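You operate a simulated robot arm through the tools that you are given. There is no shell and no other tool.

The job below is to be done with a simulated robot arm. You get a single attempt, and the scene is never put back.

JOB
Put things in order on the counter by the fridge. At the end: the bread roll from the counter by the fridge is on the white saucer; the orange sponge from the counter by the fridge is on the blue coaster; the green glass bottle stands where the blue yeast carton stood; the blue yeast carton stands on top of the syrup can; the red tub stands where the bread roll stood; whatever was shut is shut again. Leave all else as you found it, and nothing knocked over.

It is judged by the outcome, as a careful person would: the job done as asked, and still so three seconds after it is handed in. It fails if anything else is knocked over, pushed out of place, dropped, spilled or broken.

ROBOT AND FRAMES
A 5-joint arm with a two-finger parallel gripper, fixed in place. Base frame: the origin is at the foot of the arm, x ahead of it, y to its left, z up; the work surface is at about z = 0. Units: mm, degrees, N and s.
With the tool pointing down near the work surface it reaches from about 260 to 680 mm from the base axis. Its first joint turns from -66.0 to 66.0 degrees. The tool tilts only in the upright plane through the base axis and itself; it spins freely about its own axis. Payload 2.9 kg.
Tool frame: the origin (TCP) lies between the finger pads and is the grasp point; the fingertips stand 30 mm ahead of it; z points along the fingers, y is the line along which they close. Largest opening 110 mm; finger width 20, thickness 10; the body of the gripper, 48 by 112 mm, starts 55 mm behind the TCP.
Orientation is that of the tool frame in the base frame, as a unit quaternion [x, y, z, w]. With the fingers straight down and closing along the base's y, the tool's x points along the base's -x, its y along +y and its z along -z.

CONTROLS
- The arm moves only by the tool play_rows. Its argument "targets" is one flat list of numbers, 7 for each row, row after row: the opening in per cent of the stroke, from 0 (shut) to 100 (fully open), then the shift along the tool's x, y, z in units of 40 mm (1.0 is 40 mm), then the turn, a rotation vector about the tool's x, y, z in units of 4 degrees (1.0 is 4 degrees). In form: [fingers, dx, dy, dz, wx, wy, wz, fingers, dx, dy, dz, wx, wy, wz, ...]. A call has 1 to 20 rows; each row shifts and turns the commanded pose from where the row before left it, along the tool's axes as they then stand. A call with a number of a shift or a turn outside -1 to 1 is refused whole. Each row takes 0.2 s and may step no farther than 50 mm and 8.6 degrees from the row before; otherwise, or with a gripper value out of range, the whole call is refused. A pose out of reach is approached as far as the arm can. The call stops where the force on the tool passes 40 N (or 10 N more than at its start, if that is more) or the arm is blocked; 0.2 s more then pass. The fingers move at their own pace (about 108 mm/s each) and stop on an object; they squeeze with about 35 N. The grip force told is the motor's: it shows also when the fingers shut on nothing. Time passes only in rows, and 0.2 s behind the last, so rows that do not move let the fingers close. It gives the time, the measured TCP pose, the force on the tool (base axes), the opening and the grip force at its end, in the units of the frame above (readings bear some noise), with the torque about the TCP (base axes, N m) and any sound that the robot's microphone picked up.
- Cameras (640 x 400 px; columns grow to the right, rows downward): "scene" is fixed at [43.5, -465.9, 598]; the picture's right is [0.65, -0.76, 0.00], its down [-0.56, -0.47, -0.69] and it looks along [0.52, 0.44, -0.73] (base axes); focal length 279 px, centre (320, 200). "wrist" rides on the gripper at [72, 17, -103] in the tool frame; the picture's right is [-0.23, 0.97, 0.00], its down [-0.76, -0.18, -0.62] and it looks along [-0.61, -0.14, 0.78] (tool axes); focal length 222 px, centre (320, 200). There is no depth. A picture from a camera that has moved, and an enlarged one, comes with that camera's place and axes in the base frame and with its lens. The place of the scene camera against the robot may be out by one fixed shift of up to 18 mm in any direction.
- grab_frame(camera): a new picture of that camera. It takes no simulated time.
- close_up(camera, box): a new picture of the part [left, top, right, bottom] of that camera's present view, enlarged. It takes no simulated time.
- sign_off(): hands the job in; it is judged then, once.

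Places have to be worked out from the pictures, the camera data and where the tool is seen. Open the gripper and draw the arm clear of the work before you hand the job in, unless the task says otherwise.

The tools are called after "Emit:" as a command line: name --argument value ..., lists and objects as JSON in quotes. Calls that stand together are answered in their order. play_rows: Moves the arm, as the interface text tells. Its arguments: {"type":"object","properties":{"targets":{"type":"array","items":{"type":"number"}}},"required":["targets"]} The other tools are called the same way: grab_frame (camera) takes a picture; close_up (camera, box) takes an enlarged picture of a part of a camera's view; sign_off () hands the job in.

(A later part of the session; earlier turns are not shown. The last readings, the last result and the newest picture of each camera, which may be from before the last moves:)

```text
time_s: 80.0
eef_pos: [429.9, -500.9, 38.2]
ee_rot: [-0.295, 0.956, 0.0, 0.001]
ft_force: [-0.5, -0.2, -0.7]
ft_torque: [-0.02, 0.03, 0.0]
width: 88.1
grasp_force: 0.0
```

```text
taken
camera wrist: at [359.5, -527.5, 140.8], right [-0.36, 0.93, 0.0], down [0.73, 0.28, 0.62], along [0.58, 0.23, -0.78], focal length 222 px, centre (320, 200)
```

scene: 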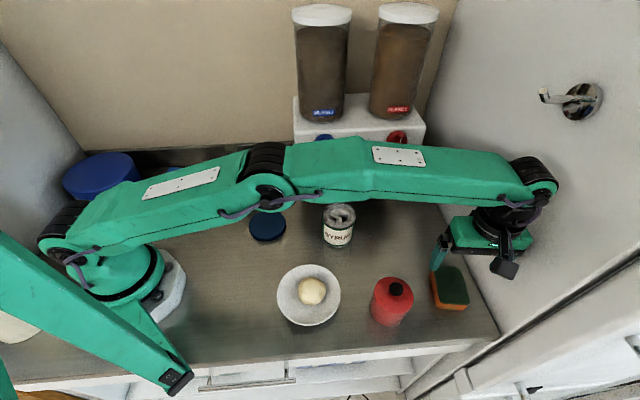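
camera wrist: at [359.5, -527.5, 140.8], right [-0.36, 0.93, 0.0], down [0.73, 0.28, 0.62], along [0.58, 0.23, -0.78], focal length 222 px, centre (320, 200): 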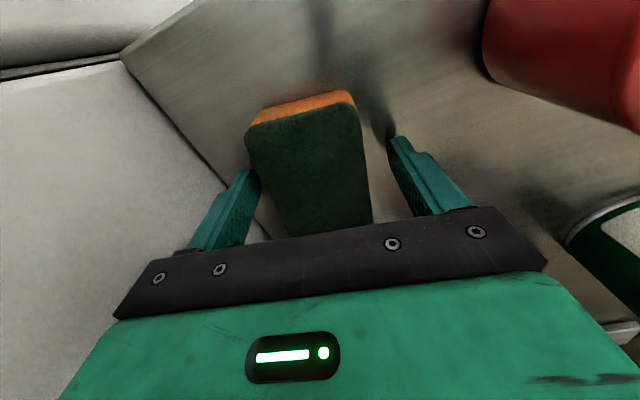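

Fingers straddle the sponge with tips about 8 mm above the counter. I'll close on it.

Emit:
play_rows --targets '[60, 0, 0, 0, 0, 0, 0, 50, 0, 0, 0, 0, 0, 0, 40, 0, 0, 0, 0, 0, 0, 40, 0, 0, 0, 0, 0, 0, 40, 0, 0, 0, 0, 0, 0]'

Emit:
grab_frame --camera "wrist"

```text
time_s: 81.2
eef_pos: [428.7, -501.9, 37.6]
ee_rot: [-0.295, 0.956, 0.001, 0.0]
ft_force: [-0.4, 0.0, 0.1]
ft_torque: [-0.02, 0.01, 0.02]
width: 58.5
grasp_force: 34.8
```

```text
taken
camera wrist: at [359.5, -527.5, 141.0], right [-0.36, 0.93, 0.0], down [0.73, 0.28, 0.62], along [0.58, 0.23, -0.78], focal length 222 px, centre (320, 200)
```

wrist: 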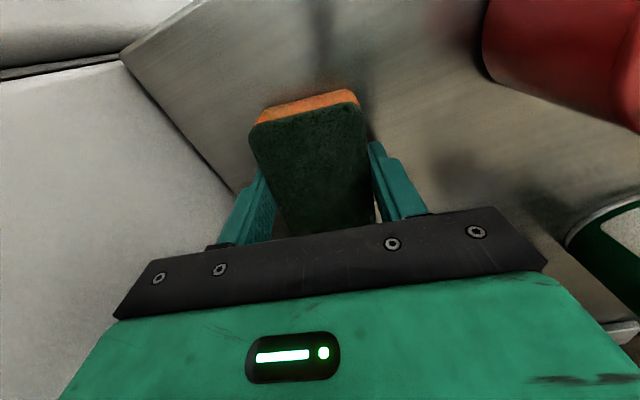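

Sponge gripped at 58.5 mm. I'll lift and carry it high to over the coaster near (294, -66).

Emit:
play_rows --targets '[40, 0, 0, -0.3, 0, 0, 0, 40, 0, 0, -0.8, 0, 0, 0, 40, 0, 0, -0.9, 0, 0, 0, 40, 0, 0, -0.4, 0, 0, 0, 40, -0.28, 0.909, -0.3, 0, 0, 0, 40, -0.28, 0.909, -0.3, 0, 0, 0, 40, -0.28, 0.909, 0, 0, 0, 0, 40, -0.28, 0.909, 0, 0, 0, 0, 40, -0.28, 0.909, 0, 0, 0, 0, 40, -0.28, 0.909, 0, 0, 0, 0, 40, -0.28, 0.909, 0, 0, 0, 0, 40, -0.28, 0.909, 0, 0, 0, 0, 40, -0.28, 0.909, 0, 0, 0, 0, 40, -0.28, 0.909, 0, 0, 0, 0, 40, -0.28, 0.909, 0, 0, 0, 0, 40, 0, 0, 0, 0, 0, 0]'

Emit:
grab_frame --camera "wrist"

Emit:
grab_frame --camera "scene"

```text
time_s: 84.6
eef_pos: [304.3, -102.3, 158.4]
ee_rot: [-0.294, 0.956, 0.0, 0.001]
ft_force: [0.7, 0.5, -0.1]
ft_torque: [-0.03, -0.01, 0.01]
width: 58.6
grasp_force: 34.7
```

```text
taken
camera wrist: at [234.8, -127.9, 261.0], right [-0.36, 0.93, 0.0], down [0.73, 0.28, 0.62], along [0.58, 0.23, -0.78], focal length 222 px, centre (320, 200)
```

wrist: 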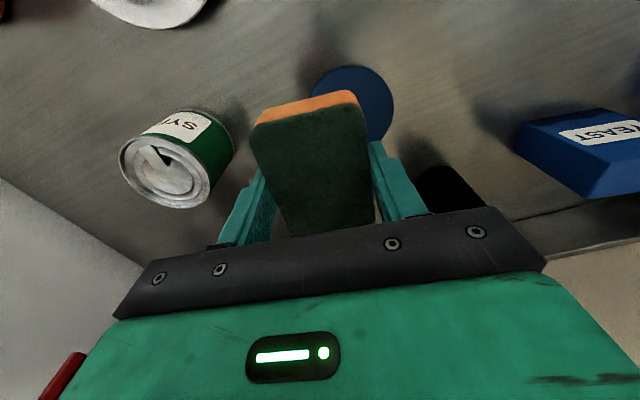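

```text
taken
```

scene: 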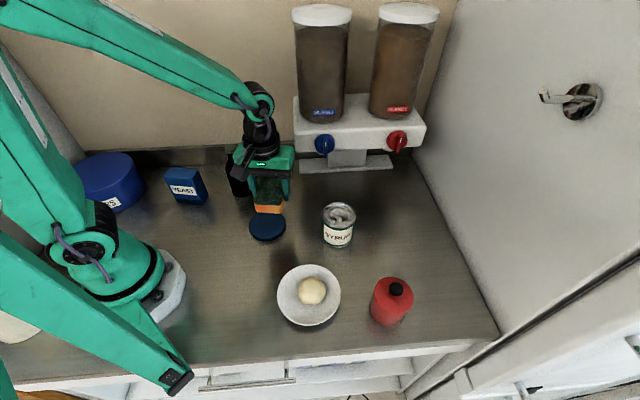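

The coaster is ahead, about (295, -68). I'll shift over it and lower to just above.

Emit:
play_rows --targets '[40, -0.315, 0.815, 0, 0, 0, 0, 40, 0, 0, 0.6, 0, 0, 0, 40, 0, 0, 0.7, 0, 0, 0, 40, 0, 0, 0.7, 0, 0, 0, 40, 0, 0, 0.4, 0, 0, 0, 40, 0, 0, 0.1, 0, 0, 0, 40, 0, 0, 0, 0, 0, 0]'

Emit:
grab_frame --camera "wrist"

Emit:
close_up --camera "scene" --box '[200, 150, 360, 260]'

```text
time_s: 86.2
eef_pos: [297.1, -67.7, 57.8]
ee_rot: [-0.295, 0.955, 0.0, 0.0]
ft_force: [-0.5, 0.7, 0.4]
ft_torque: [-0.01, 0.06, -0.01]
width: 58.2
grasp_force: 35.4
```

```text
taken
camera wrist: at [227.0, -93.3, 161.0], right [-0.36, 0.93, 0.0], down [0.73, 0.28, 0.62], along [0.58, 0.23, -0.78], focal length 222 px, centre (320, 200)
```

wrist: 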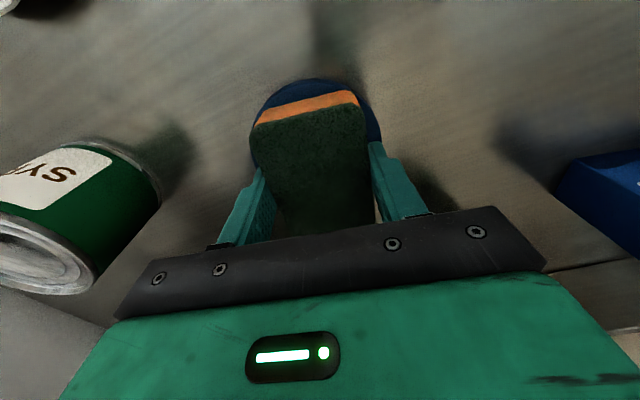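

```text
3.64 times, centred on (280, 205) of scene
camera zoom: at [43.5, -465.9, 598.0], right [0.65, -0.76, 0.0], down [-0.56, -0.47, -0.69], along [0.52, 0.44, -0.73], focal length 1015 px, centre (466, 182)
```

zoom: 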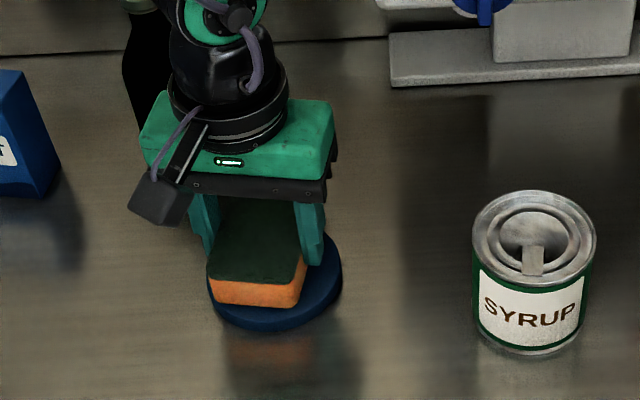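

The sponge needs about 4 mm shift to be centred on the coaster. I'll do that and lower in small steps.

Emit:
play_rows --targets '[40, -0.04, -0.09, 0, 0, 0, 0, 40, 0, 0, 0.1, 0, 0, 0, 40, 0, 0, 0.08, 0, 0, 0, 40, 0, 0, 0, 0, 0, 0]'

Emit:
play_rows --targets '[40, 0, 0, 0.05, 0, 0, 0, 40, 0, 0, 0, 0, 0, 0]'

```text
time_s: 87.2
eef_pos: [301.4, -68.7, 52.0]
ee_rot: [-0.294, 0.956, -0.001, 0.001]
ft_force: [-4.2, -0.5, 37.2]
ft_torque: [0.23, 0.47, 0.05]
width: 58.2
grasp_force: 34.7
```

```text
time_s: 87.8
eef_pos: [301.4, -69.2, 50.4]
ee_rot: [-0.296, 0.955, -0.002, 0.003]
ft_force: [-1.0, 1.2, 43.8]
ft_torque: [0.21, 0.15, 0.01]
width: 58.6
grasp_force: 35.5
```

Contact came earlier than expected (about 40 N). I'll ease up 3 mm and check the force.

Emit:
play_rows --targets '[40, 0, 0, -0.07, 0, 0, 0, 40, 0, 0, 0, 0, 0, 0]'

Emit:
grab_frame --camera "wrist"

Emit:
close_up --camera "scene" --box '[200, 150, 360, 260]'

```text
time_s: 88.4
eef_pos: [297.6, -68.7, 51.9]
ee_rot: [-0.294, 0.956, 0.002, -0.002]
ft_force: [1.0, 0.5, 0.4]
ft_torque: [-0.02, 0.0, 0.0]
width: 58.6
grasp_force: 34.8
```

```text
taken
camera wrist: at [229.1, -94.8, 154.6], right [-0.36, 0.93, 0.0], down [0.73, 0.28, 0.62], along [0.58, 0.23, -0.78], focal length 222 px, centre (320, 200)
```

wrist: 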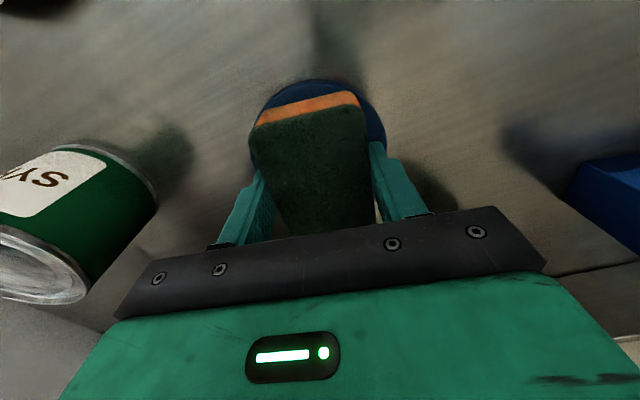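

```text
3.64 times, centred on (280, 205) of scene
camera zoom: at [43.5, -465.9, 598.0], right [0.65, -0.76, 0.0], down [-0.56, -0.47, -0.69], along [0.52, 0.44, -0.73], focal length 1015 px, centre (466, 182)
```

zoom: 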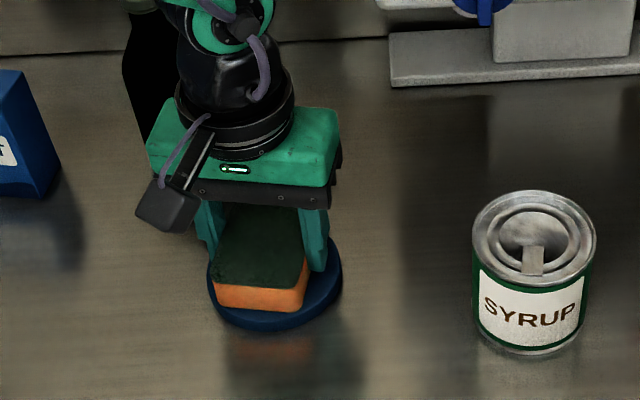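

Force is now near zero with the sponge just resting over the coaster, centred to about 2 mm. I'll release and rise.

Emit:
play_rows --targets '[50, 0, 0, 0, 0, 0, 0, 65, 0, 0, 0, 0, 0, 0, 75, 0, 0, 0, 0, 0, 0, 75, 0, 0, 0, 0, 0, 0, 75, 0, 0, -0.3, 0, 0, 0, 75, 0, 0, -0.7, 0, 0, 0, 75, 0, 0, -1, 0, 0, 0, 75, 0, 0, -1, 0, 0, 0, 75, 0, 0, -0.6, 0, 0, 0, 75, 0, 0, 0, 0, 0, 0]'

Emit:
grab_frame --camera "wrist"

Emit:
grab_frame --camera "scene"

```text
time_s: 90.6
eef_pos: [301.4, -69.4, 198.6]
ee_rot: [-0.294, 0.956, 0.0, 0.0]
ft_force: [-0.5, 0.8, -0.5]
ft_torque: [-0.05, 0.0, 0.0]
width: 82.4
grasp_force: 0.1
```

```text
taken
camera wrist: at [231.8, -95.0, 300.4], right [-0.36, 0.93, 0.0], down [0.73, 0.28, 0.62], along [0.58, 0.23, -0.78], focal length 222 px, centre (320, 200)
```

wrist: 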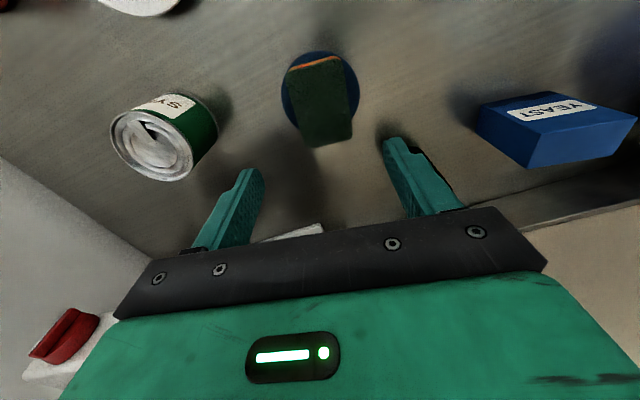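

```text
taken
```

scene: 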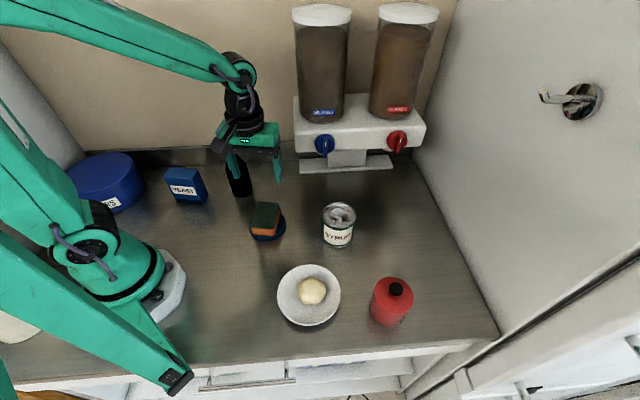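

The sponge is released. I'll zoom in to judge how it sits on the coaster and view the yeast carton and can.

Emit:
close_up --camera "wrist" --box '[250, 30, 390, 170]'

Emit:
close_up --camera "scene" --box '[225, 185, 305, 260]'

Emit:
close_up --camera "wrist" --box '[430, 60, 640, 200]'

Emit:
close_up --camera "wrist" --box '[90, 70, 240, 200]'

```text
2.86 times, centred on (320, 100) of wrist
camera zoom: at [231.8, -95.0, 300.4], right [-0.36, 0.93, 0.0], down [0.73, 0.28, 0.62], along [0.58, 0.23, -0.78], focal length 635 px, centre (320, 486)
```

zoom: 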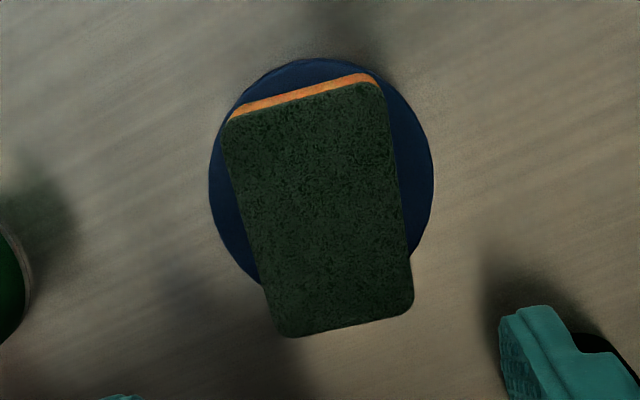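

```text
5.33 times, centred on (265, 222) of scene
camera zoom: at [43.5, -465.9, 598.0], right [0.65, -0.76, 0.0], down [-0.56, -0.47, -0.69], along [0.52, 0.44, -0.73], focal length 1489 px, centre (613, 80)
```

zoom: 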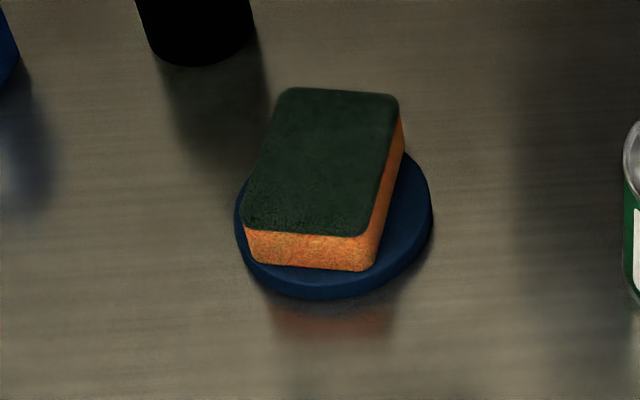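

```text
2.86 times, centred on (535, 130) of wrist
camera zoom: at [231.8, -95.0, 300.4], right [-0.36, 0.93, 0.0], down [0.73, 0.28, 0.62], along [0.58, 0.23, -0.78], focal length 635 px, centre (-294, 400)
```

zoom: 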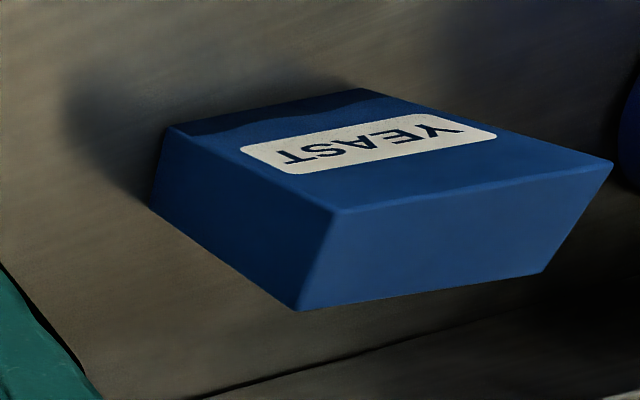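

```text
3.08 times, centred on (165, 135) of wrist
camera zoom: at [231.8, -95.0, 300.4], right [-0.36, 0.93, 0.0], down [0.73, 0.28, 0.62], along [0.58, 0.23, -0.78], focal length 684 px, centre (797, 400)
```

zoom: 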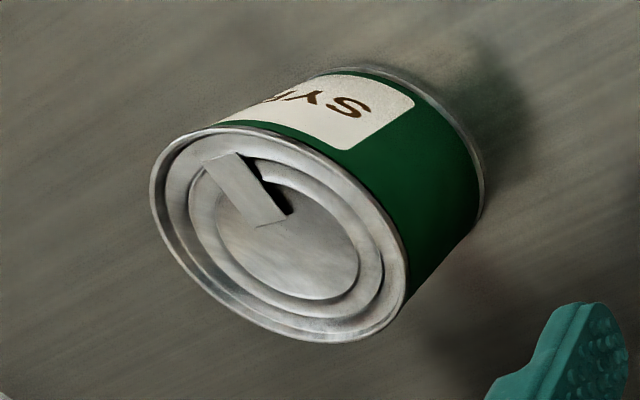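

The sponge sits centred on the coaster. The yeast carton is a 78×38×96 mm box centred near (229, 174.5), its narrow axis at about 34°. I'll rise and spin the jaws to that direction.

Emit:
play_rows --targets '[75, 0, 0, -0.8, 0, 0, 0, 75, 0, 0, 0, 0, 0, 1, 75, 0, 0, 0, 0, 0, 1, 75, 0, 0, 0, 0, 0, 1, 75, 0, 0, 0, 0, 0, 1, 75, 0, 0, 0, 0, 0, 1, 75, 0, 0, 0, 0, 0, 1, 75, 0, 0, 0, 0, 0, 1, 75, 0, 0, 0, 0, 0, 1, 75, 0, 0, 0, 0, 0, 1, 75, 0, 0, 0, 0, 0, 1, 75, 0, 0, 0, 0, 0, 1, 75, 0, 0, 0, 0, 0, 1, 75, 0, 0, 0, 0, 0, 1, 75, 0, 0, 0, 0, 0, 1, 75, 0, 0, 0, 0, 0, 1, 75, 0, 0, 0, 0, 0, 1, 75, 0, 0, 0, 0, 0, 1, 75, 0, 0, 0, 0, 0, 1, 75, 0, 0, 0, 0, 0, 1]'

Emit:
play_rows --targets '[75, 0, 0, 0, 0, 0, 1, 75, 0, 0, 0, 0, 0, 1, 75, 0, 0, 0, 0, 0, 1, 75, 0, 0, 0, 0, 0, 0.6, 75, 0, 0, 0, 0, 0, 0]'

Emit:
grab_frame --camera "wrist"

```text
time_s: 94.8
eef_pos: [300.9, -68.4, 228.1]
ee_rot: [0.355, 0.935, 0.001, 0.0]
ft_force: [-0.7, 0.6, -0.1]
ft_torque: [0.03, 0.0, -0.03]
width: 82.6
grasp_force: 0.1
```

```text
time_s: 96.0
eef_pos: [299.6, -69.7, 228.5]
ee_rot: [0.47, 0.883, 0.0, 0.0]
ft_force: [0.1, -0.4, -0.5]
ft_torque: [0.04, 0.02, -0.01]
width: 82.8
grasp_force: 0.0
```

```text
taken
camera wrist: at [273.5, 1.0, 331.5], right [0.94, 0.35, 0.0], down [0.28, -0.73, 0.62], along [0.22, -0.58, -0.78], focal length 222 px, centre (320, 200)
```

wrist: 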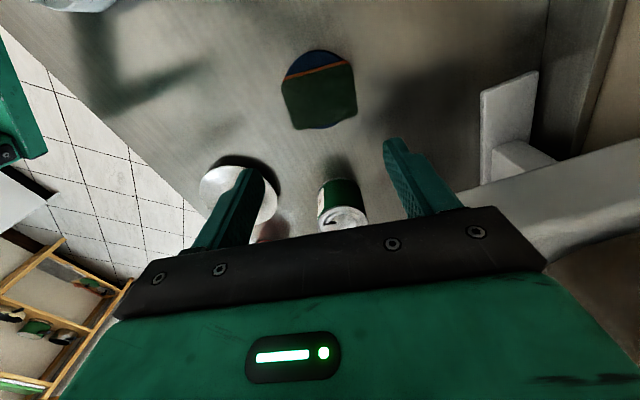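

Jaws are at 34°. I'll move over the carton at safe height.

Emit:
play_rows --targets '[75, 0.863, 0.275, 0, 0, 0, 0, 75, 0.863, 0.275, 0, 0, 0, 0, 75, 0.863, 0.275, 0, 0, 0, 0, 75, 0.863, 0.275, 0, 0, 0, 0, 75, 0.863, 0.275, 0, 0, 0, 0, 75, 0.863, 0.275, 0, 0, 0, 0, 75, 0.863, 0.275, 0, 0, 0, 0, 75, 0, 0, 0, 0, 0, 0]'

Emit:
grab_frame --camera "wrist"

Emit:
grab_frame --camera "scene"

```text
time_s: 97.8
eef_pos: [229.1, 176.0, 233.0]
ee_rot: [0.47, 0.882, 0.0, 0.0]
ft_force: [1.0, -0.6, 0.5]
ft_torque: [-0.01, -0.02, 0.02]
width: 82.7
grasp_force: 0.1
```

```text
taken
camera wrist: at [202.2, 246.4, 334.8], right [0.94, 0.35, 0.0], down [0.28, -0.73, 0.62], along [0.22, -0.58, -0.78], focal length 222 px, centre (320, 200)
```

wrist: 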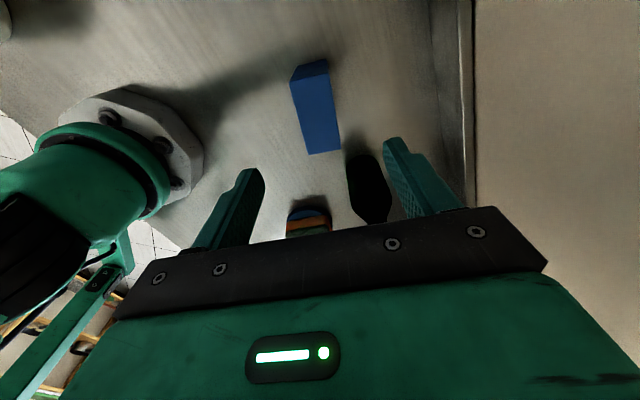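

```text
taken
```

scene: 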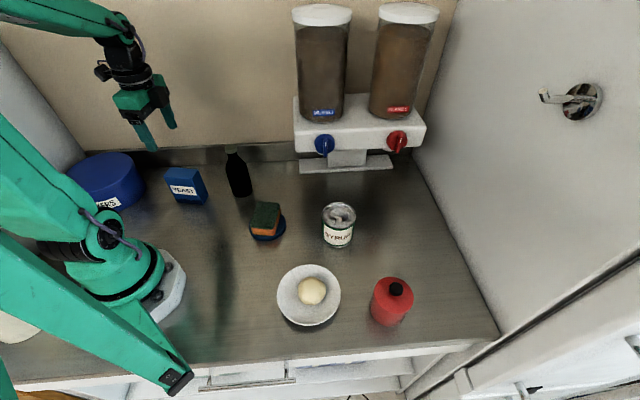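

The carton lies below; I'll zoom to align precisely.

Emit:
close_up --camera "wrist" --box '[250, 40, 410, 230]'

```text
2.11 times, centred on (330, 135) of wrist
camera zoom: at [202.2, 246.4, 334.8], right [0.94, 0.35, 0.0], down [0.28, -0.73, 0.62], along [0.22, -0.58, -0.78], focal length 468 px, centre (299, 337)
```

zoom: 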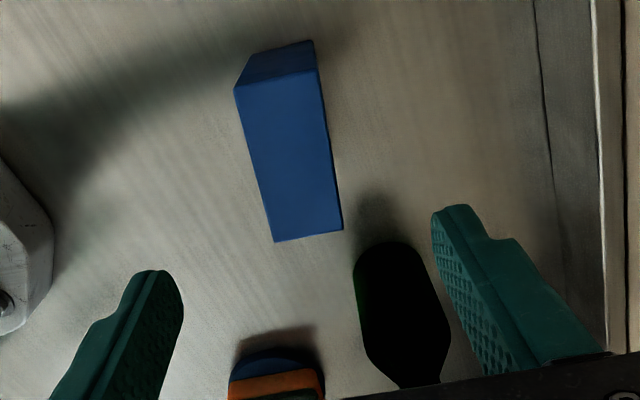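

The carton's centre is about 6 mm off the tool axis and turned by under 2°. I'll correct and descend around it.

Emit:
play_rows --targets '[75, -0.11, -0.09, 0, 0, 0, 0.43, 75, 0, 0, 0.9, 0, 0, 0, 75, 0, 0, 0.9, 0, 0, 0, 75, 0, 0, 0.6, 0, 0, 0, 75, 0, 0, 0, 0, 0, 0]'

Emit:
grab_frame --camera "wrist"

```text
time_s: 99.0
eef_pos: [226.3, 168.4, 131.0]
ee_rot: [0.484, 0.875, 0.0, -0.001]
ft_force: [-0.5, -1.1, 0.3]
ft_torque: [-0.01, 0.02, -0.01]
width: 82.4
grasp_force: 0.0
```

```text
taken
camera wrist: at [202.3, 239.2, 234.1], right [0.94, 0.33, 0.0], down [0.26, -0.74, 0.62], along [0.2, -0.59, -0.78], focal length 222 px, centre (320, 200)
```

wrist: 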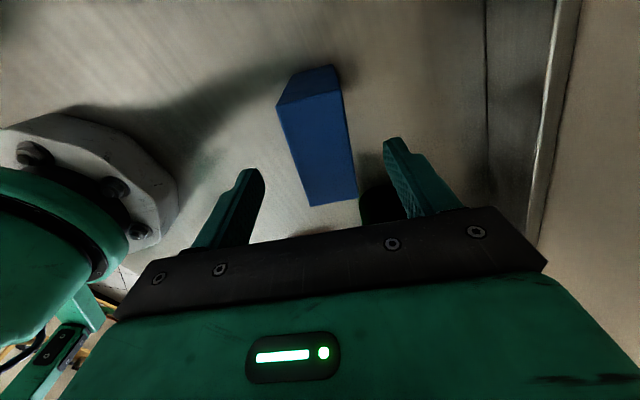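

Centred within about 3 mm. I'll fine-tune and descend to grip height.

Emit:
play_rows --targets '[75, 0.045, 0.06, 0, 0, 0, 0, 75, 0, 0, 0.7, 0, 0, 0, 75, 0, 0, 0.6, 0, 0, 0, 75, 0, 0, 0.35, 0, 0, 0, 75, 0, 0, 0.075, 0, 0, 0, 75, 0, 0, 0, 0, 0, 0]'

Emit:
grab_frame --camera "wrist"

Emit:
close_up --camera "scene" --box '[90, 80, 280, 230]'

```text
time_s: 100.4
eef_pos: [229.4, 173.2, 62.8]
ee_rot: [0.484, 0.875, 0.001, 0.001]
ft_force: [-0.1, 0.8, 0.2]
ft_torque: [-0.01, 0.04, -0.01]
width: 82.5
grasp_force: 0.1
```

```text
taken
camera wrist: at [205.2, 242.6, 166.3], right [0.94, 0.33, 0.0], down [0.26, -0.74, 0.62], along [0.2, -0.59, -0.78], focal length 222 px, centre (320, 200)
```

wrist: 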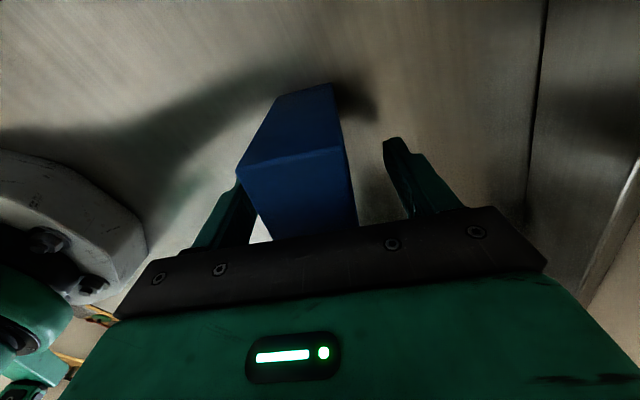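

```text
2.67 times, centred on (185, 155) of scene
camera zoom: at [43.5, -465.9, 598.0], right [0.65, -0.76, 0.0], down [-0.56, -0.47, -0.69], along [0.52, 0.44, -0.73], focal length 745 px, centre (680, 320)
```

zoom: 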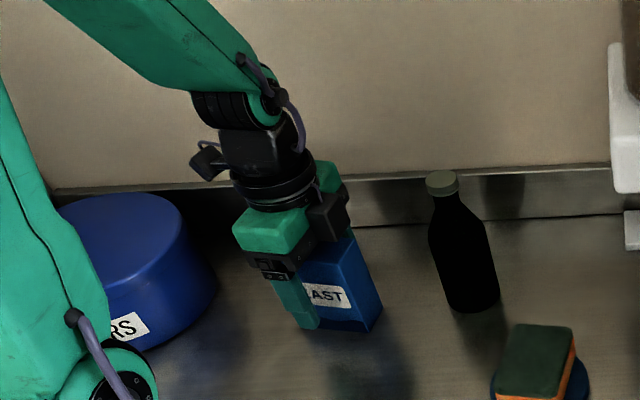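

The fingers straddle the carton, off by only about 1 mm. I'll close.

Emit:
play_rows --targets '[55, 0, 0, 0, 0, 0, 0, 40, 0, 0, 0, 0, 0, 0, 30, 0, 0, 0, 0, 0, 0, 25, 0, 0, 0, 0, 0, 0, 25, 0, 0, 0, 0, 0, 0]'

Emit:
grab_frame --camera "wrist"

```text
time_s: 101.6
eef_pos: [229.7, 172.6, 63.0]
ee_rot: [0.483, 0.876, 0.0, 0.0]
ft_force: [0.2, -0.6, 0.3]
ft_torque: [-0.01, 0.0, 0.0]
width: 40.0
grasp_force: 34.8
```

```text
taken
camera wrist: at [205.2, 242.6, 166.5], right [0.94, 0.33, 0.0], down [0.26, -0.74, 0.62], along [0.2, -0.59, -0.78], focal length 222 px, centre (320, 200)
```

wrist: 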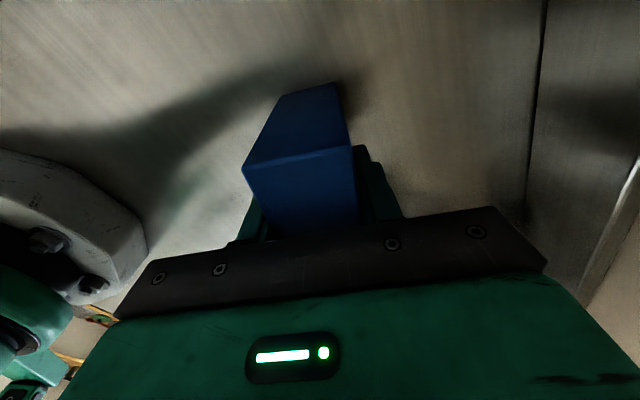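

Carton gripped (40 mm). Its original centre is about (228.5, 172), to be remembered for the bottle. I'll lift it well above the bottle and carry it to over the syrup can.

Emit:
play_rows --targets '[25, 0, 0, -0.4, 0, 0, 0, 25, 0, 0, -0.8, 0, 0, 0, 25, 0, 0, -0.95, 0, 0, 0, 25, 0, 0, -0.95, 0, 0, 0, 25, 0, 0, -0.95, 0, 0, 0, 25, 0, 0, -0.95, 0, 0, 0, 25, -0.7, -0.12, 0, 0, 0, 0, 25, -0.88, -0.153, 0, 0, 0, 0, 25, -0.88, -0.153, 0, 0, 0, 0, 25, -0.88, -0.153, 0, 0, 0, 0, 25, -0.88, -0.153, 0, 0, 0, 0, 25, -0.88, -0.153, 0, 0, 0, 0, 25, -0.88, -0.153, 0, 0, 0, 0, 25, -0.88, -0.153, 0, 0, 0, 0, 25, -0.88, -0.153, 0, 0, 0, 0, 25, -0.88, -0.153, 0, 0, 0, 0, 25, -0.88, -0.153, 0, 0, 0, 0, 25, 0, 0, 0, 0, 0, 0]'

Emit:
grab_frame --camera "wrist"

Emit:
grab_frame --camera "scene"

```text
time_s: 105.4
eef_pos: [380.2, -182.5, 259.0]
ee_rot: [0.484, 0.875, 0.0, -0.001]
ft_force: [-0.4, 0.1, -1.5]
ft_torque: [-0.03, -0.01, 0.02]
width: 39.5
grasp_force: 35.1
```

```text
taken
camera wrist: at [355.8, -111.6, 362.1], right [0.94, 0.33, 0.0], down [0.26, -0.74, 0.62], along [0.2, -0.59, -0.78], focal length 222 px, centre (320, 200)
```

wrist: 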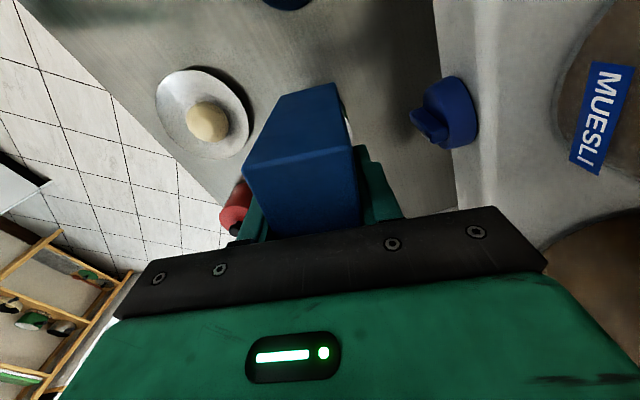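

```text
taken
```

scene: 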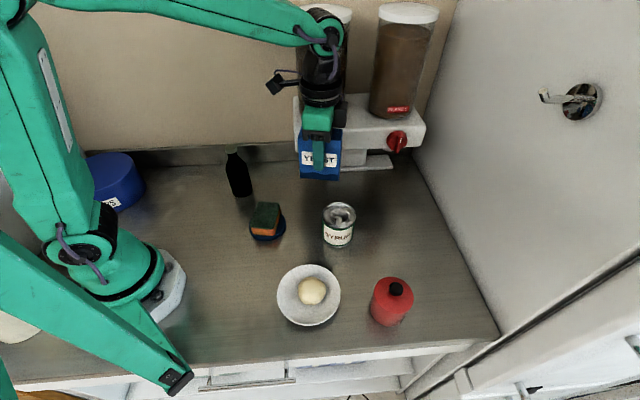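

I'm slightly short of the can. Triangulated, the can is at about (394.5, -225) with top near z = 77. I'll shift over it and lower to about 10 mm above its rim.

Emit:
play_rows --targets '[25, -0.55, -0.13, 0, 0, 0, 0, 25, -0.55, -0.13, 0, 0, 0, 0, 25, 0, 0, 0.6, 0, 0, 0, 25, 0, 0, 0.8, 0, 0, 0, 25, 0, 0, 0.7, 0, 0, 0, 25, 0, 0, 0.4, 0, 0, 0, 25, 0, 0, 0, 0, 0, 0]'

Emit:
grab_frame --camera "wrist"

Emit:
close_up --camera "scene" --box '[280, 110, 420, 260]'

```text
time_s: 107.0
eef_pos: [389.7, -227.2, 162.9]
ee_rot: [0.483, 0.876, -0.001, 0.0]
ft_force: [-0.4, 0.0, -1.1]
ft_torque: [0.01, -0.04, 0.02]
width: 39.7
grasp_force: 34.6
```

```text
taken
camera wrist: at [365.7, -155.9, 265.5], right [0.94, 0.33, 0.0], down [0.26, -0.74, 0.62], along [0.2, -0.59, -0.78], focal length 222 px, centre (320, 200)
```

wrist: 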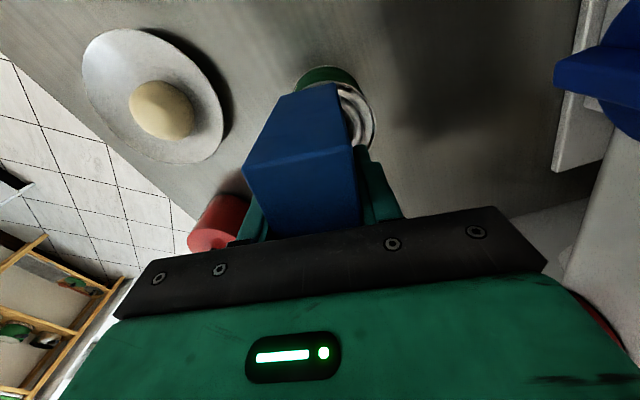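

```text
2.67 times, centred on (350, 185) of scene
camera zoom: at [43.5, -465.9, 598.0], right [0.65, -0.76, 0.0], down [-0.56, -0.47, -0.69], along [0.52, 0.44, -0.73], focal length 745 px, centre (240, 240)
```

zoom: 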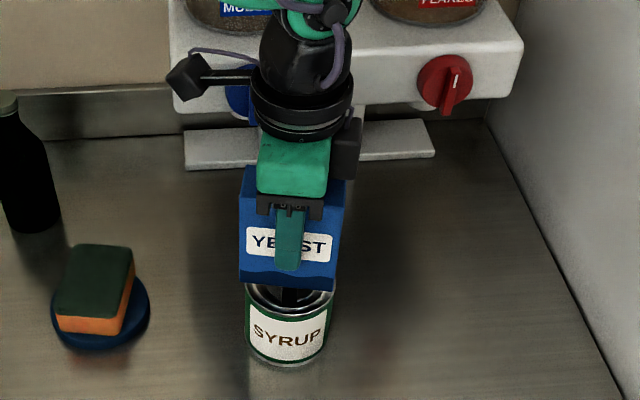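

The carton hangs about 15 mm above the can. I'll zoom both views to centre it.

Emit:
close_up --camera "wrist" --box '[240, 50, 400, 190]'

Emit:
close_up --camera "scene" --box '[300, 160, 380, 255]'

```text
2.86 times, centred on (320, 120) of wrist
camera zoom: at [365.7, -155.9, 265.5], right [0.94, 0.33, 0.0], down [0.26, -0.74, 0.62], along [0.2, -0.59, -0.78], focal length 635 px, centre (320, 429)
```

zoom: 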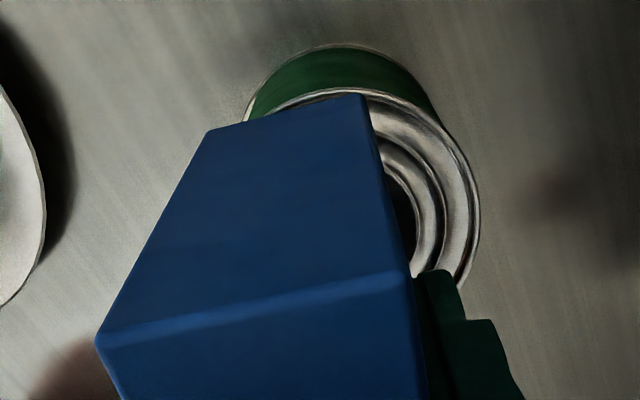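

```text
4.21 times, centred on (340, 208) of scene
camera zoom: at [43.5, -465.9, 598.0], right [0.65, -0.76, 0.0], down [-0.56, -0.47, -0.69], along [0.52, 0.44, -0.73], focal length 1176 px, centre (236, 168)
```

zoom: 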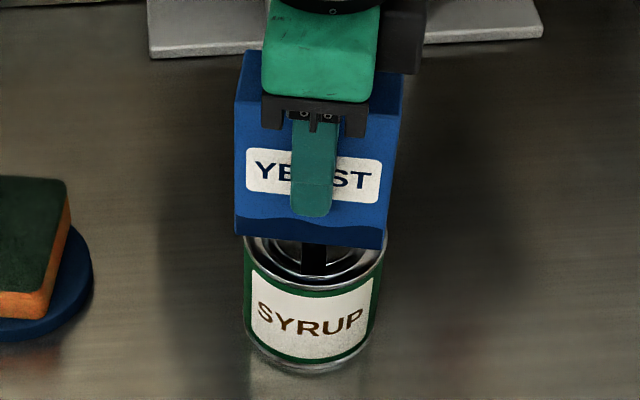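

Both views suggest shifting about 6 mm in +x. I'll do it, then lower toward the rim.

Emit:
play_rows --targets '[25, -0.043, 0.148, 0, 0, 0, 0, 25, 0, 0, 0.2, 0, 0, 0, 25, 0, 0, 0.15, 0, 0, 0, 25, 0, 0, 0, 0, 0, 0]'

Emit:
close_up --camera "wrist" --box '[240, 50, 400, 190]'

Emit:
close_up --camera "scene" --box '[300, 160, 380, 255]'

```text
time_s: 108.0
eef_pos: [395.6, -225.5, 147.8]
ee_rot: [0.484, 0.875, -0.001, 0.0]
ft_force: [-0.3, 0.2, -1.0]
ft_torque: [-0.02, -0.02, -0.01]
width: 39.6
grasp_force: 35.1
```

```text
2.86 times, centred on (320, 120) of wrist
camera zoom: at [372.5, -154.2, 251.6], right [0.94, 0.33, 0.0], down [0.26, -0.74, 0.62], along [0.2, -0.59, -0.78], focal length 635 px, centre (320, 429)
```

zoom: 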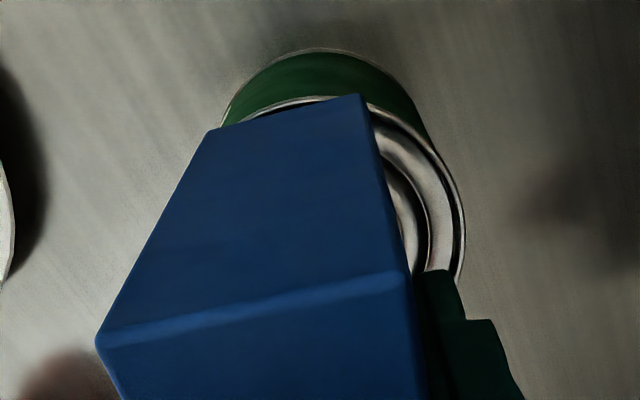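

```text
4.21 times, centred on (340, 208) of scene
camera zoom: at [43.5, -465.9, 598.0], right [0.65, -0.76, 0.0], down [-0.56, -0.47, -0.69], along [0.52, 0.44, -0.73], focal length 1176 px, centre (236, 168)
```

zoom: 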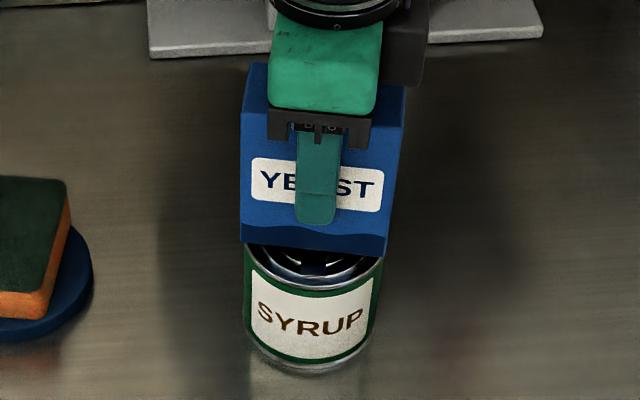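

The carton is now within 1–2 mm of the can's axis. I'll lower in small steps to contact.

Emit:
play_rows --targets '[25, 0, 0, 0.06, 0, 0, 0, 25, 0, 0, 0, 0, 0, 0]'

```text
time_s: 108.6
eef_pos: [396.9, -224.2, 146.0]
ee_rot: [0.483, 0.876, 0.0, 0.0]
ft_force: [-0.2, 0.0, -1.1]
ft_torque: [0.01, -0.03, 0.02]
width: 39.6
grasp_force: 34.9
```

Emit:
play_rows --targets '[25, 0, 0, 0.05, 0, 0, 0, 25, 0, 0, 0, 0, 0, 0]'

```text
time_s: 109.2
eef_pos: [397.1, -224.9, 144.8]
ee_rot: [0.484, 0.875, 0.0, 0.0]
ft_force: [0.0, -0.1, -1.3]
ft_torque: [0.0, 0.0, 0.0]
width: 39.9
grasp_force: 34.9
```

Still free. I'll go on down 1.6 mm at a time.

Emit:
play_rows --targets '[25, 0, 0, 0.04, 0, 0, 0, 25, 0, 0, 0, 0, 0, 0]'

```text
time_s: 109.8
eef_pos: [396.8, -226.9, 143.0]
ee_rot: [0.483, 0.876, -0.001, 0.0]
ft_force: [-4.3, 2.8, 12.8]
ft_torque: [0.41, 0.39, -0.01]
width: 39.5
grasp_force: 35.1
```

Contact on the rim (13 N). I'll open the fingers slightly and evenly, check the carton, then rise.

Emit:
play_rows --targets '[33, 0, 0, 0, 0, 0, 0, 40, 0, 0, 0, 0, 0, 0, 50, 0, 0, 0, 0, 0, 0, 50, 0, 0, 0, 0, 0, 0]'

Emit:
close_up --camera "scene" --box '[300, 140, 380, 255]'

Emit:
close_up --camera "wrist" --box '[220, 50, 420, 230]'

```text
time_s: 110.8
eef_pos: [396.9, -225.9, 142.9]
ee_rot: [0.483, 0.875, 0.0, 0.0]
ft_force: [0.2, 0.2, -0.3]
ft_torque: [0.03, 0.01, -0.02]
width: 55.1
grasp_force: 0.0
```

```text
3.48 times, centred on (340, 198) of scene
camera zoom: at [43.5, -465.9, 598.0], right [0.65, -0.76, 0.0], down [-0.56, -0.47, -0.69], along [0.52, 0.44, -0.73], focal length 971 px, centre (250, 209)
```

zoom: 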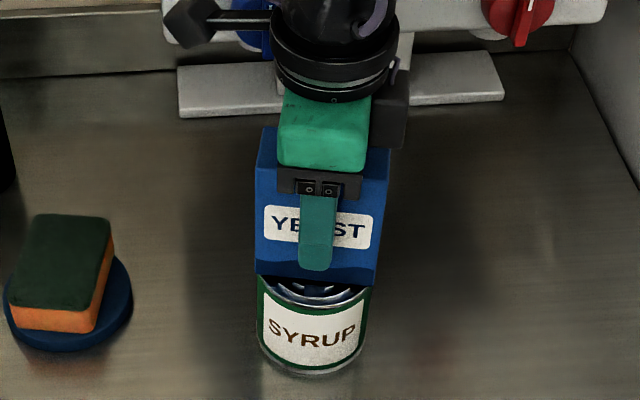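

```text
2.22 times, centred on (320, 140) of wrist
camera zoom: at [373.0, -154.2, 245.5], right [0.94, 0.33, 0.0], down [0.26, -0.74, 0.62], along [0.2, -0.59, -0.78], focal length 494 px, centre (320, 333)
```

zoom: 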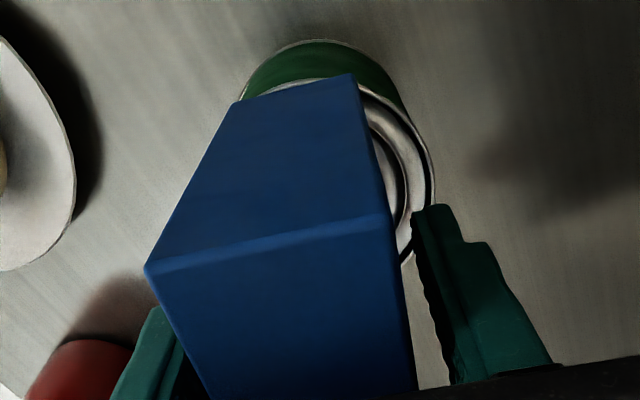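

The carton stands upright and centred on the can. I'll rise straight up slowly and look.

Emit:
play_rows --targets '[55, 0, 0, 0, 0, 0, 0, 58, 0, 0, -0.2, 0, 0, 0, 58, 0, 0, -0.5, 0, 0, 0, 58, 0, 0, -0.8, 0, 0, 0, 58, 0, 0, -0.9, 0, 0, 0, 58, 0, 0, -0.9, 0, 0, 0, 58, 0, 0, 0, 0, 0, 0]'

Emit:
grab_frame --camera "wrist"

Emit:
grab_frame --camera "scene"

Emit:
close_up --camera "scene" --box '[290, 140, 390, 260]'

```text
time_s: 112.4
eef_pos: [397.2, -224.3, 275.8]
ee_rot: [0.482, 0.876, 0.001, 0.0]
ft_force: [0.5, 0.1, 0.3]
ft_torque: [-0.02, -0.03, 0.04]
width: 63.8
grasp_force: 0.1
```

```text
taken
camera wrist: at [372.4, -153.8, 379.8], right [0.94, 0.33, 0.0], down [0.26, -0.74, 0.62], along [0.2, -0.59, -0.78], focal length 222 px, centre (320, 200)
```

wrist: 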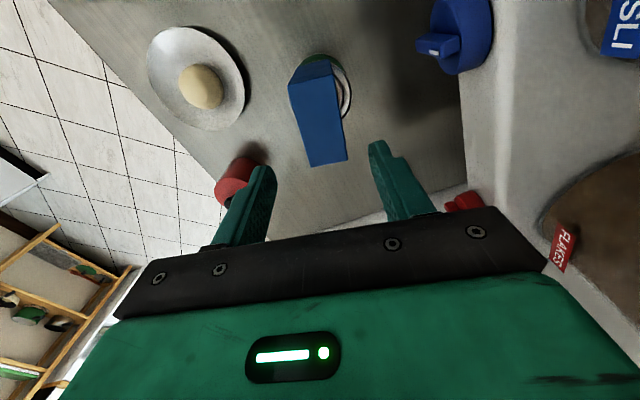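

```text
taken
```

scene: 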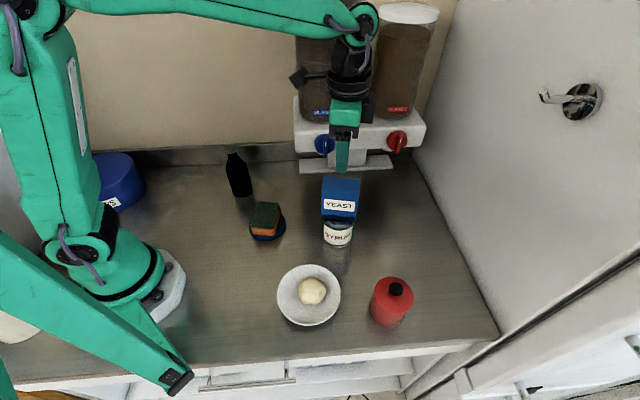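

```text
3.33 times, centred on (340, 200) of scene
camera zoom: at [43.5, -465.9, 598.0], right [0.65, -0.76, 0.0], down [-0.56, -0.47, -0.69], along [0.52, 0.44, -0.73], focal length 931 px, centre (253, 200)
```

zoom: 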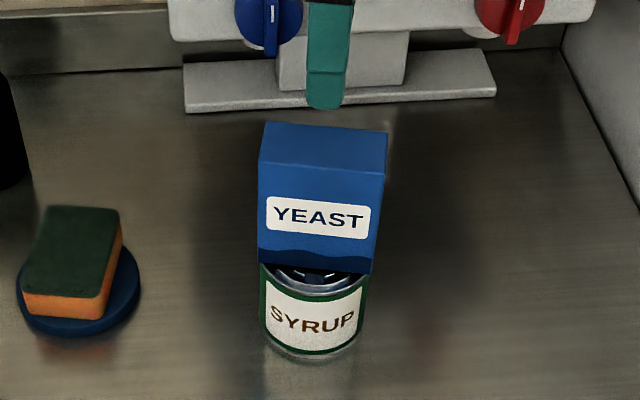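

The carton stands neatly on the can. Now the green bottle, near (341, 92), about 150 mm tall: I'll go round inside, away from the dispenser, to look down on it.

Emit:
play_rows --targets '[75, 0.952, 0.025, 0, 0, 0, 0, 75, 0.952, 0.025, 0, 0, 0, 0, 75, 0.952, 0.025, 0, 0, 0, 0, 75, 0.952, 0.025, 0, 0, 0, 0, 75, 0.952, 0.025, 0, 0, 0, 0, 75, 0.668, 0.722, 0, 0, 0, 0, 75, 0.668, 0.722, 0, 0, 0, 0, 75, 0.668, 0.722, 0, 0, 0, 0, 75, 0.668, 0.722, 0, 0, 0, 0, 75, 0, 0, 0, 0, 0, 0]'

Emit:
grab_frame --camera "wrist"

Emit:
grab_frame --camera "scene"

```text
time_s: 114.6
eef_pos: [343.9, 91.5, 274.2]
ee_rot: [0.483, 0.875, 0.0, 0.0]
ft_force: [-0.6, -0.8, 0.0]
ft_torque: [0.02, 0.0, 0.01]
width: 82.8
grasp_force: 0.1
```

```text
taken
camera wrist: at [319.1, 162.5, 377.0], right [0.95, 0.33, 0.0], down [0.26, -0.74, 0.62], along [0.2, -0.59, -0.78], focal length 222 px, centre (320, 200)
```

wrist: 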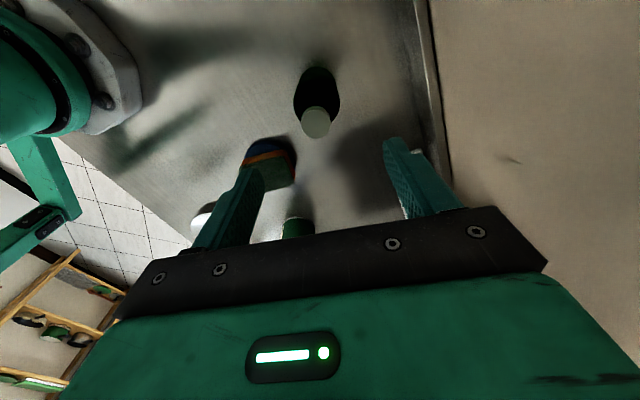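

```text
taken
```

scene: 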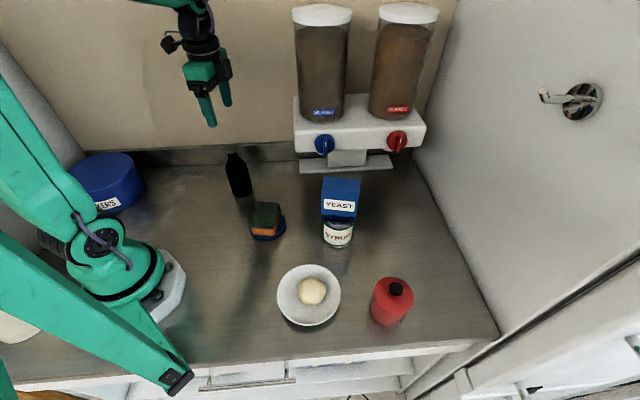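

Emit:
close_up --camera "wrist" --box '[260, 50, 380, 160]'

Emit:
close_up --camera "scene" --box '[200, 135, 280, 205]'

```text
3.64 times, centred on (320, 105) of wrist
camera zoom: at [319.1, 162.5, 377.0], right [0.95, 0.33, 0.0], down [0.26, -0.74, 0.62], along [0.2, -0.59, -0.78], focal length 808 px, centre (320, 546)
```

zoom: 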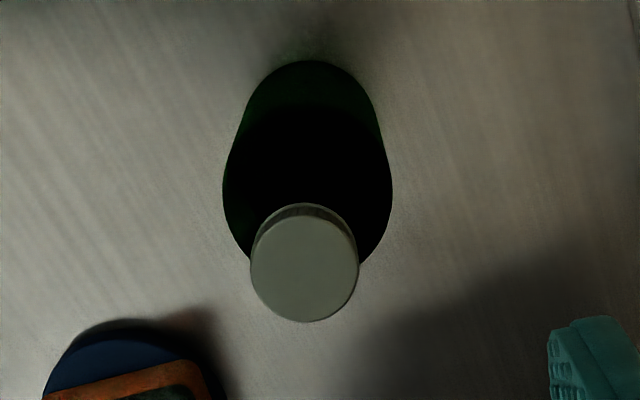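

```text
5.71 times, centred on (240, 170) of scene
camera zoom: at [43.5, -465.9, 598.0], right [0.65, -0.76, 0.0], down [-0.56, -0.47, -0.69], along [0.52, 0.44, -0.73], focal length 1596 px, centre (777, 371)
```

zoom: 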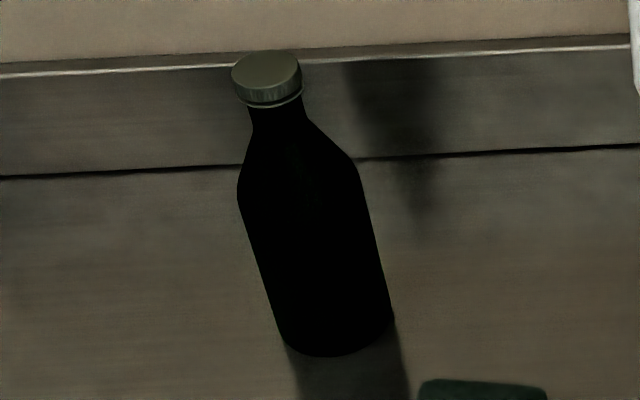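

The bottle's axis is at about (341, 85), body 60 mm wide up to z ≈ 85, cap top near z = 152. I'll align and come down with the fingers either side, stopping to check before the palm nears the cap.

Emit:
play_rows --targets '[90, -0.11, -0.143, 0, 0, 0, 0, 90, 0, 0, 0.8, 0, 0, 0, 90, 0, 0, 0.9, 0, 0, 0, 90, 0, 0, 0.6, 0, 0, 0, 90, 0, 0, 0, 0, 0, 0]'

Emit:
grab_frame --camera "wrist"

Emit:
close_up --camera "scene" --box '[180, 50, 320, 210]'

```text
time_s: 115.8
eef_pos: [337.4, 84.5, 184.5]
ee_rot: [0.483, 0.875, 0.0, 0.0]
ft_force: [0.1, 0.4, 0.5]
ft_torque: [-0.02, -0.03, 0.02]
width: 98.8
grasp_force: 0.0
```

```text
taken
camera wrist: at [312.5, 155.3, 286.7], right [0.94, 0.33, 0.0], down [0.26, -0.74, 0.62], along [0.2, -0.59, -0.78], focal length 222 px, centre (320, 200)
```

wrist: 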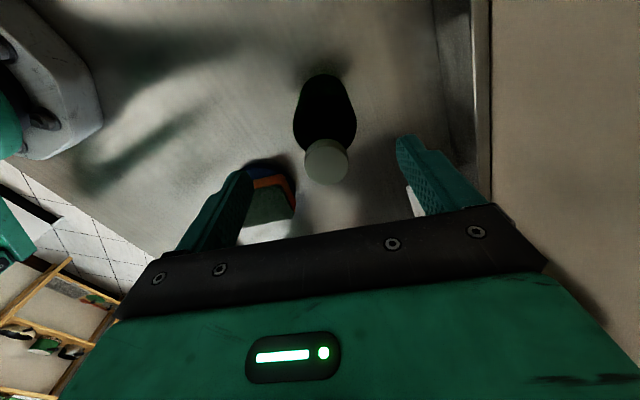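

```text
2.50 times, centred on (250, 130) of scene
camera zoom: at [43.5, -465.9, 598.0], right [0.65, -0.76, 0.0], down [-0.56, -0.47, -0.69], along [0.52, 0.44, -0.73], focal length 698 px, centre (495, 375)
```

zoom: 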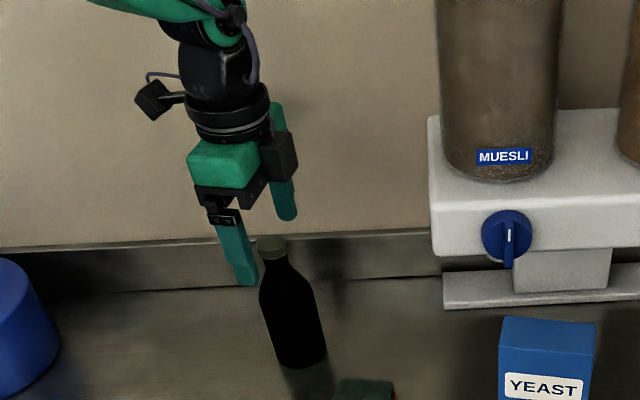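

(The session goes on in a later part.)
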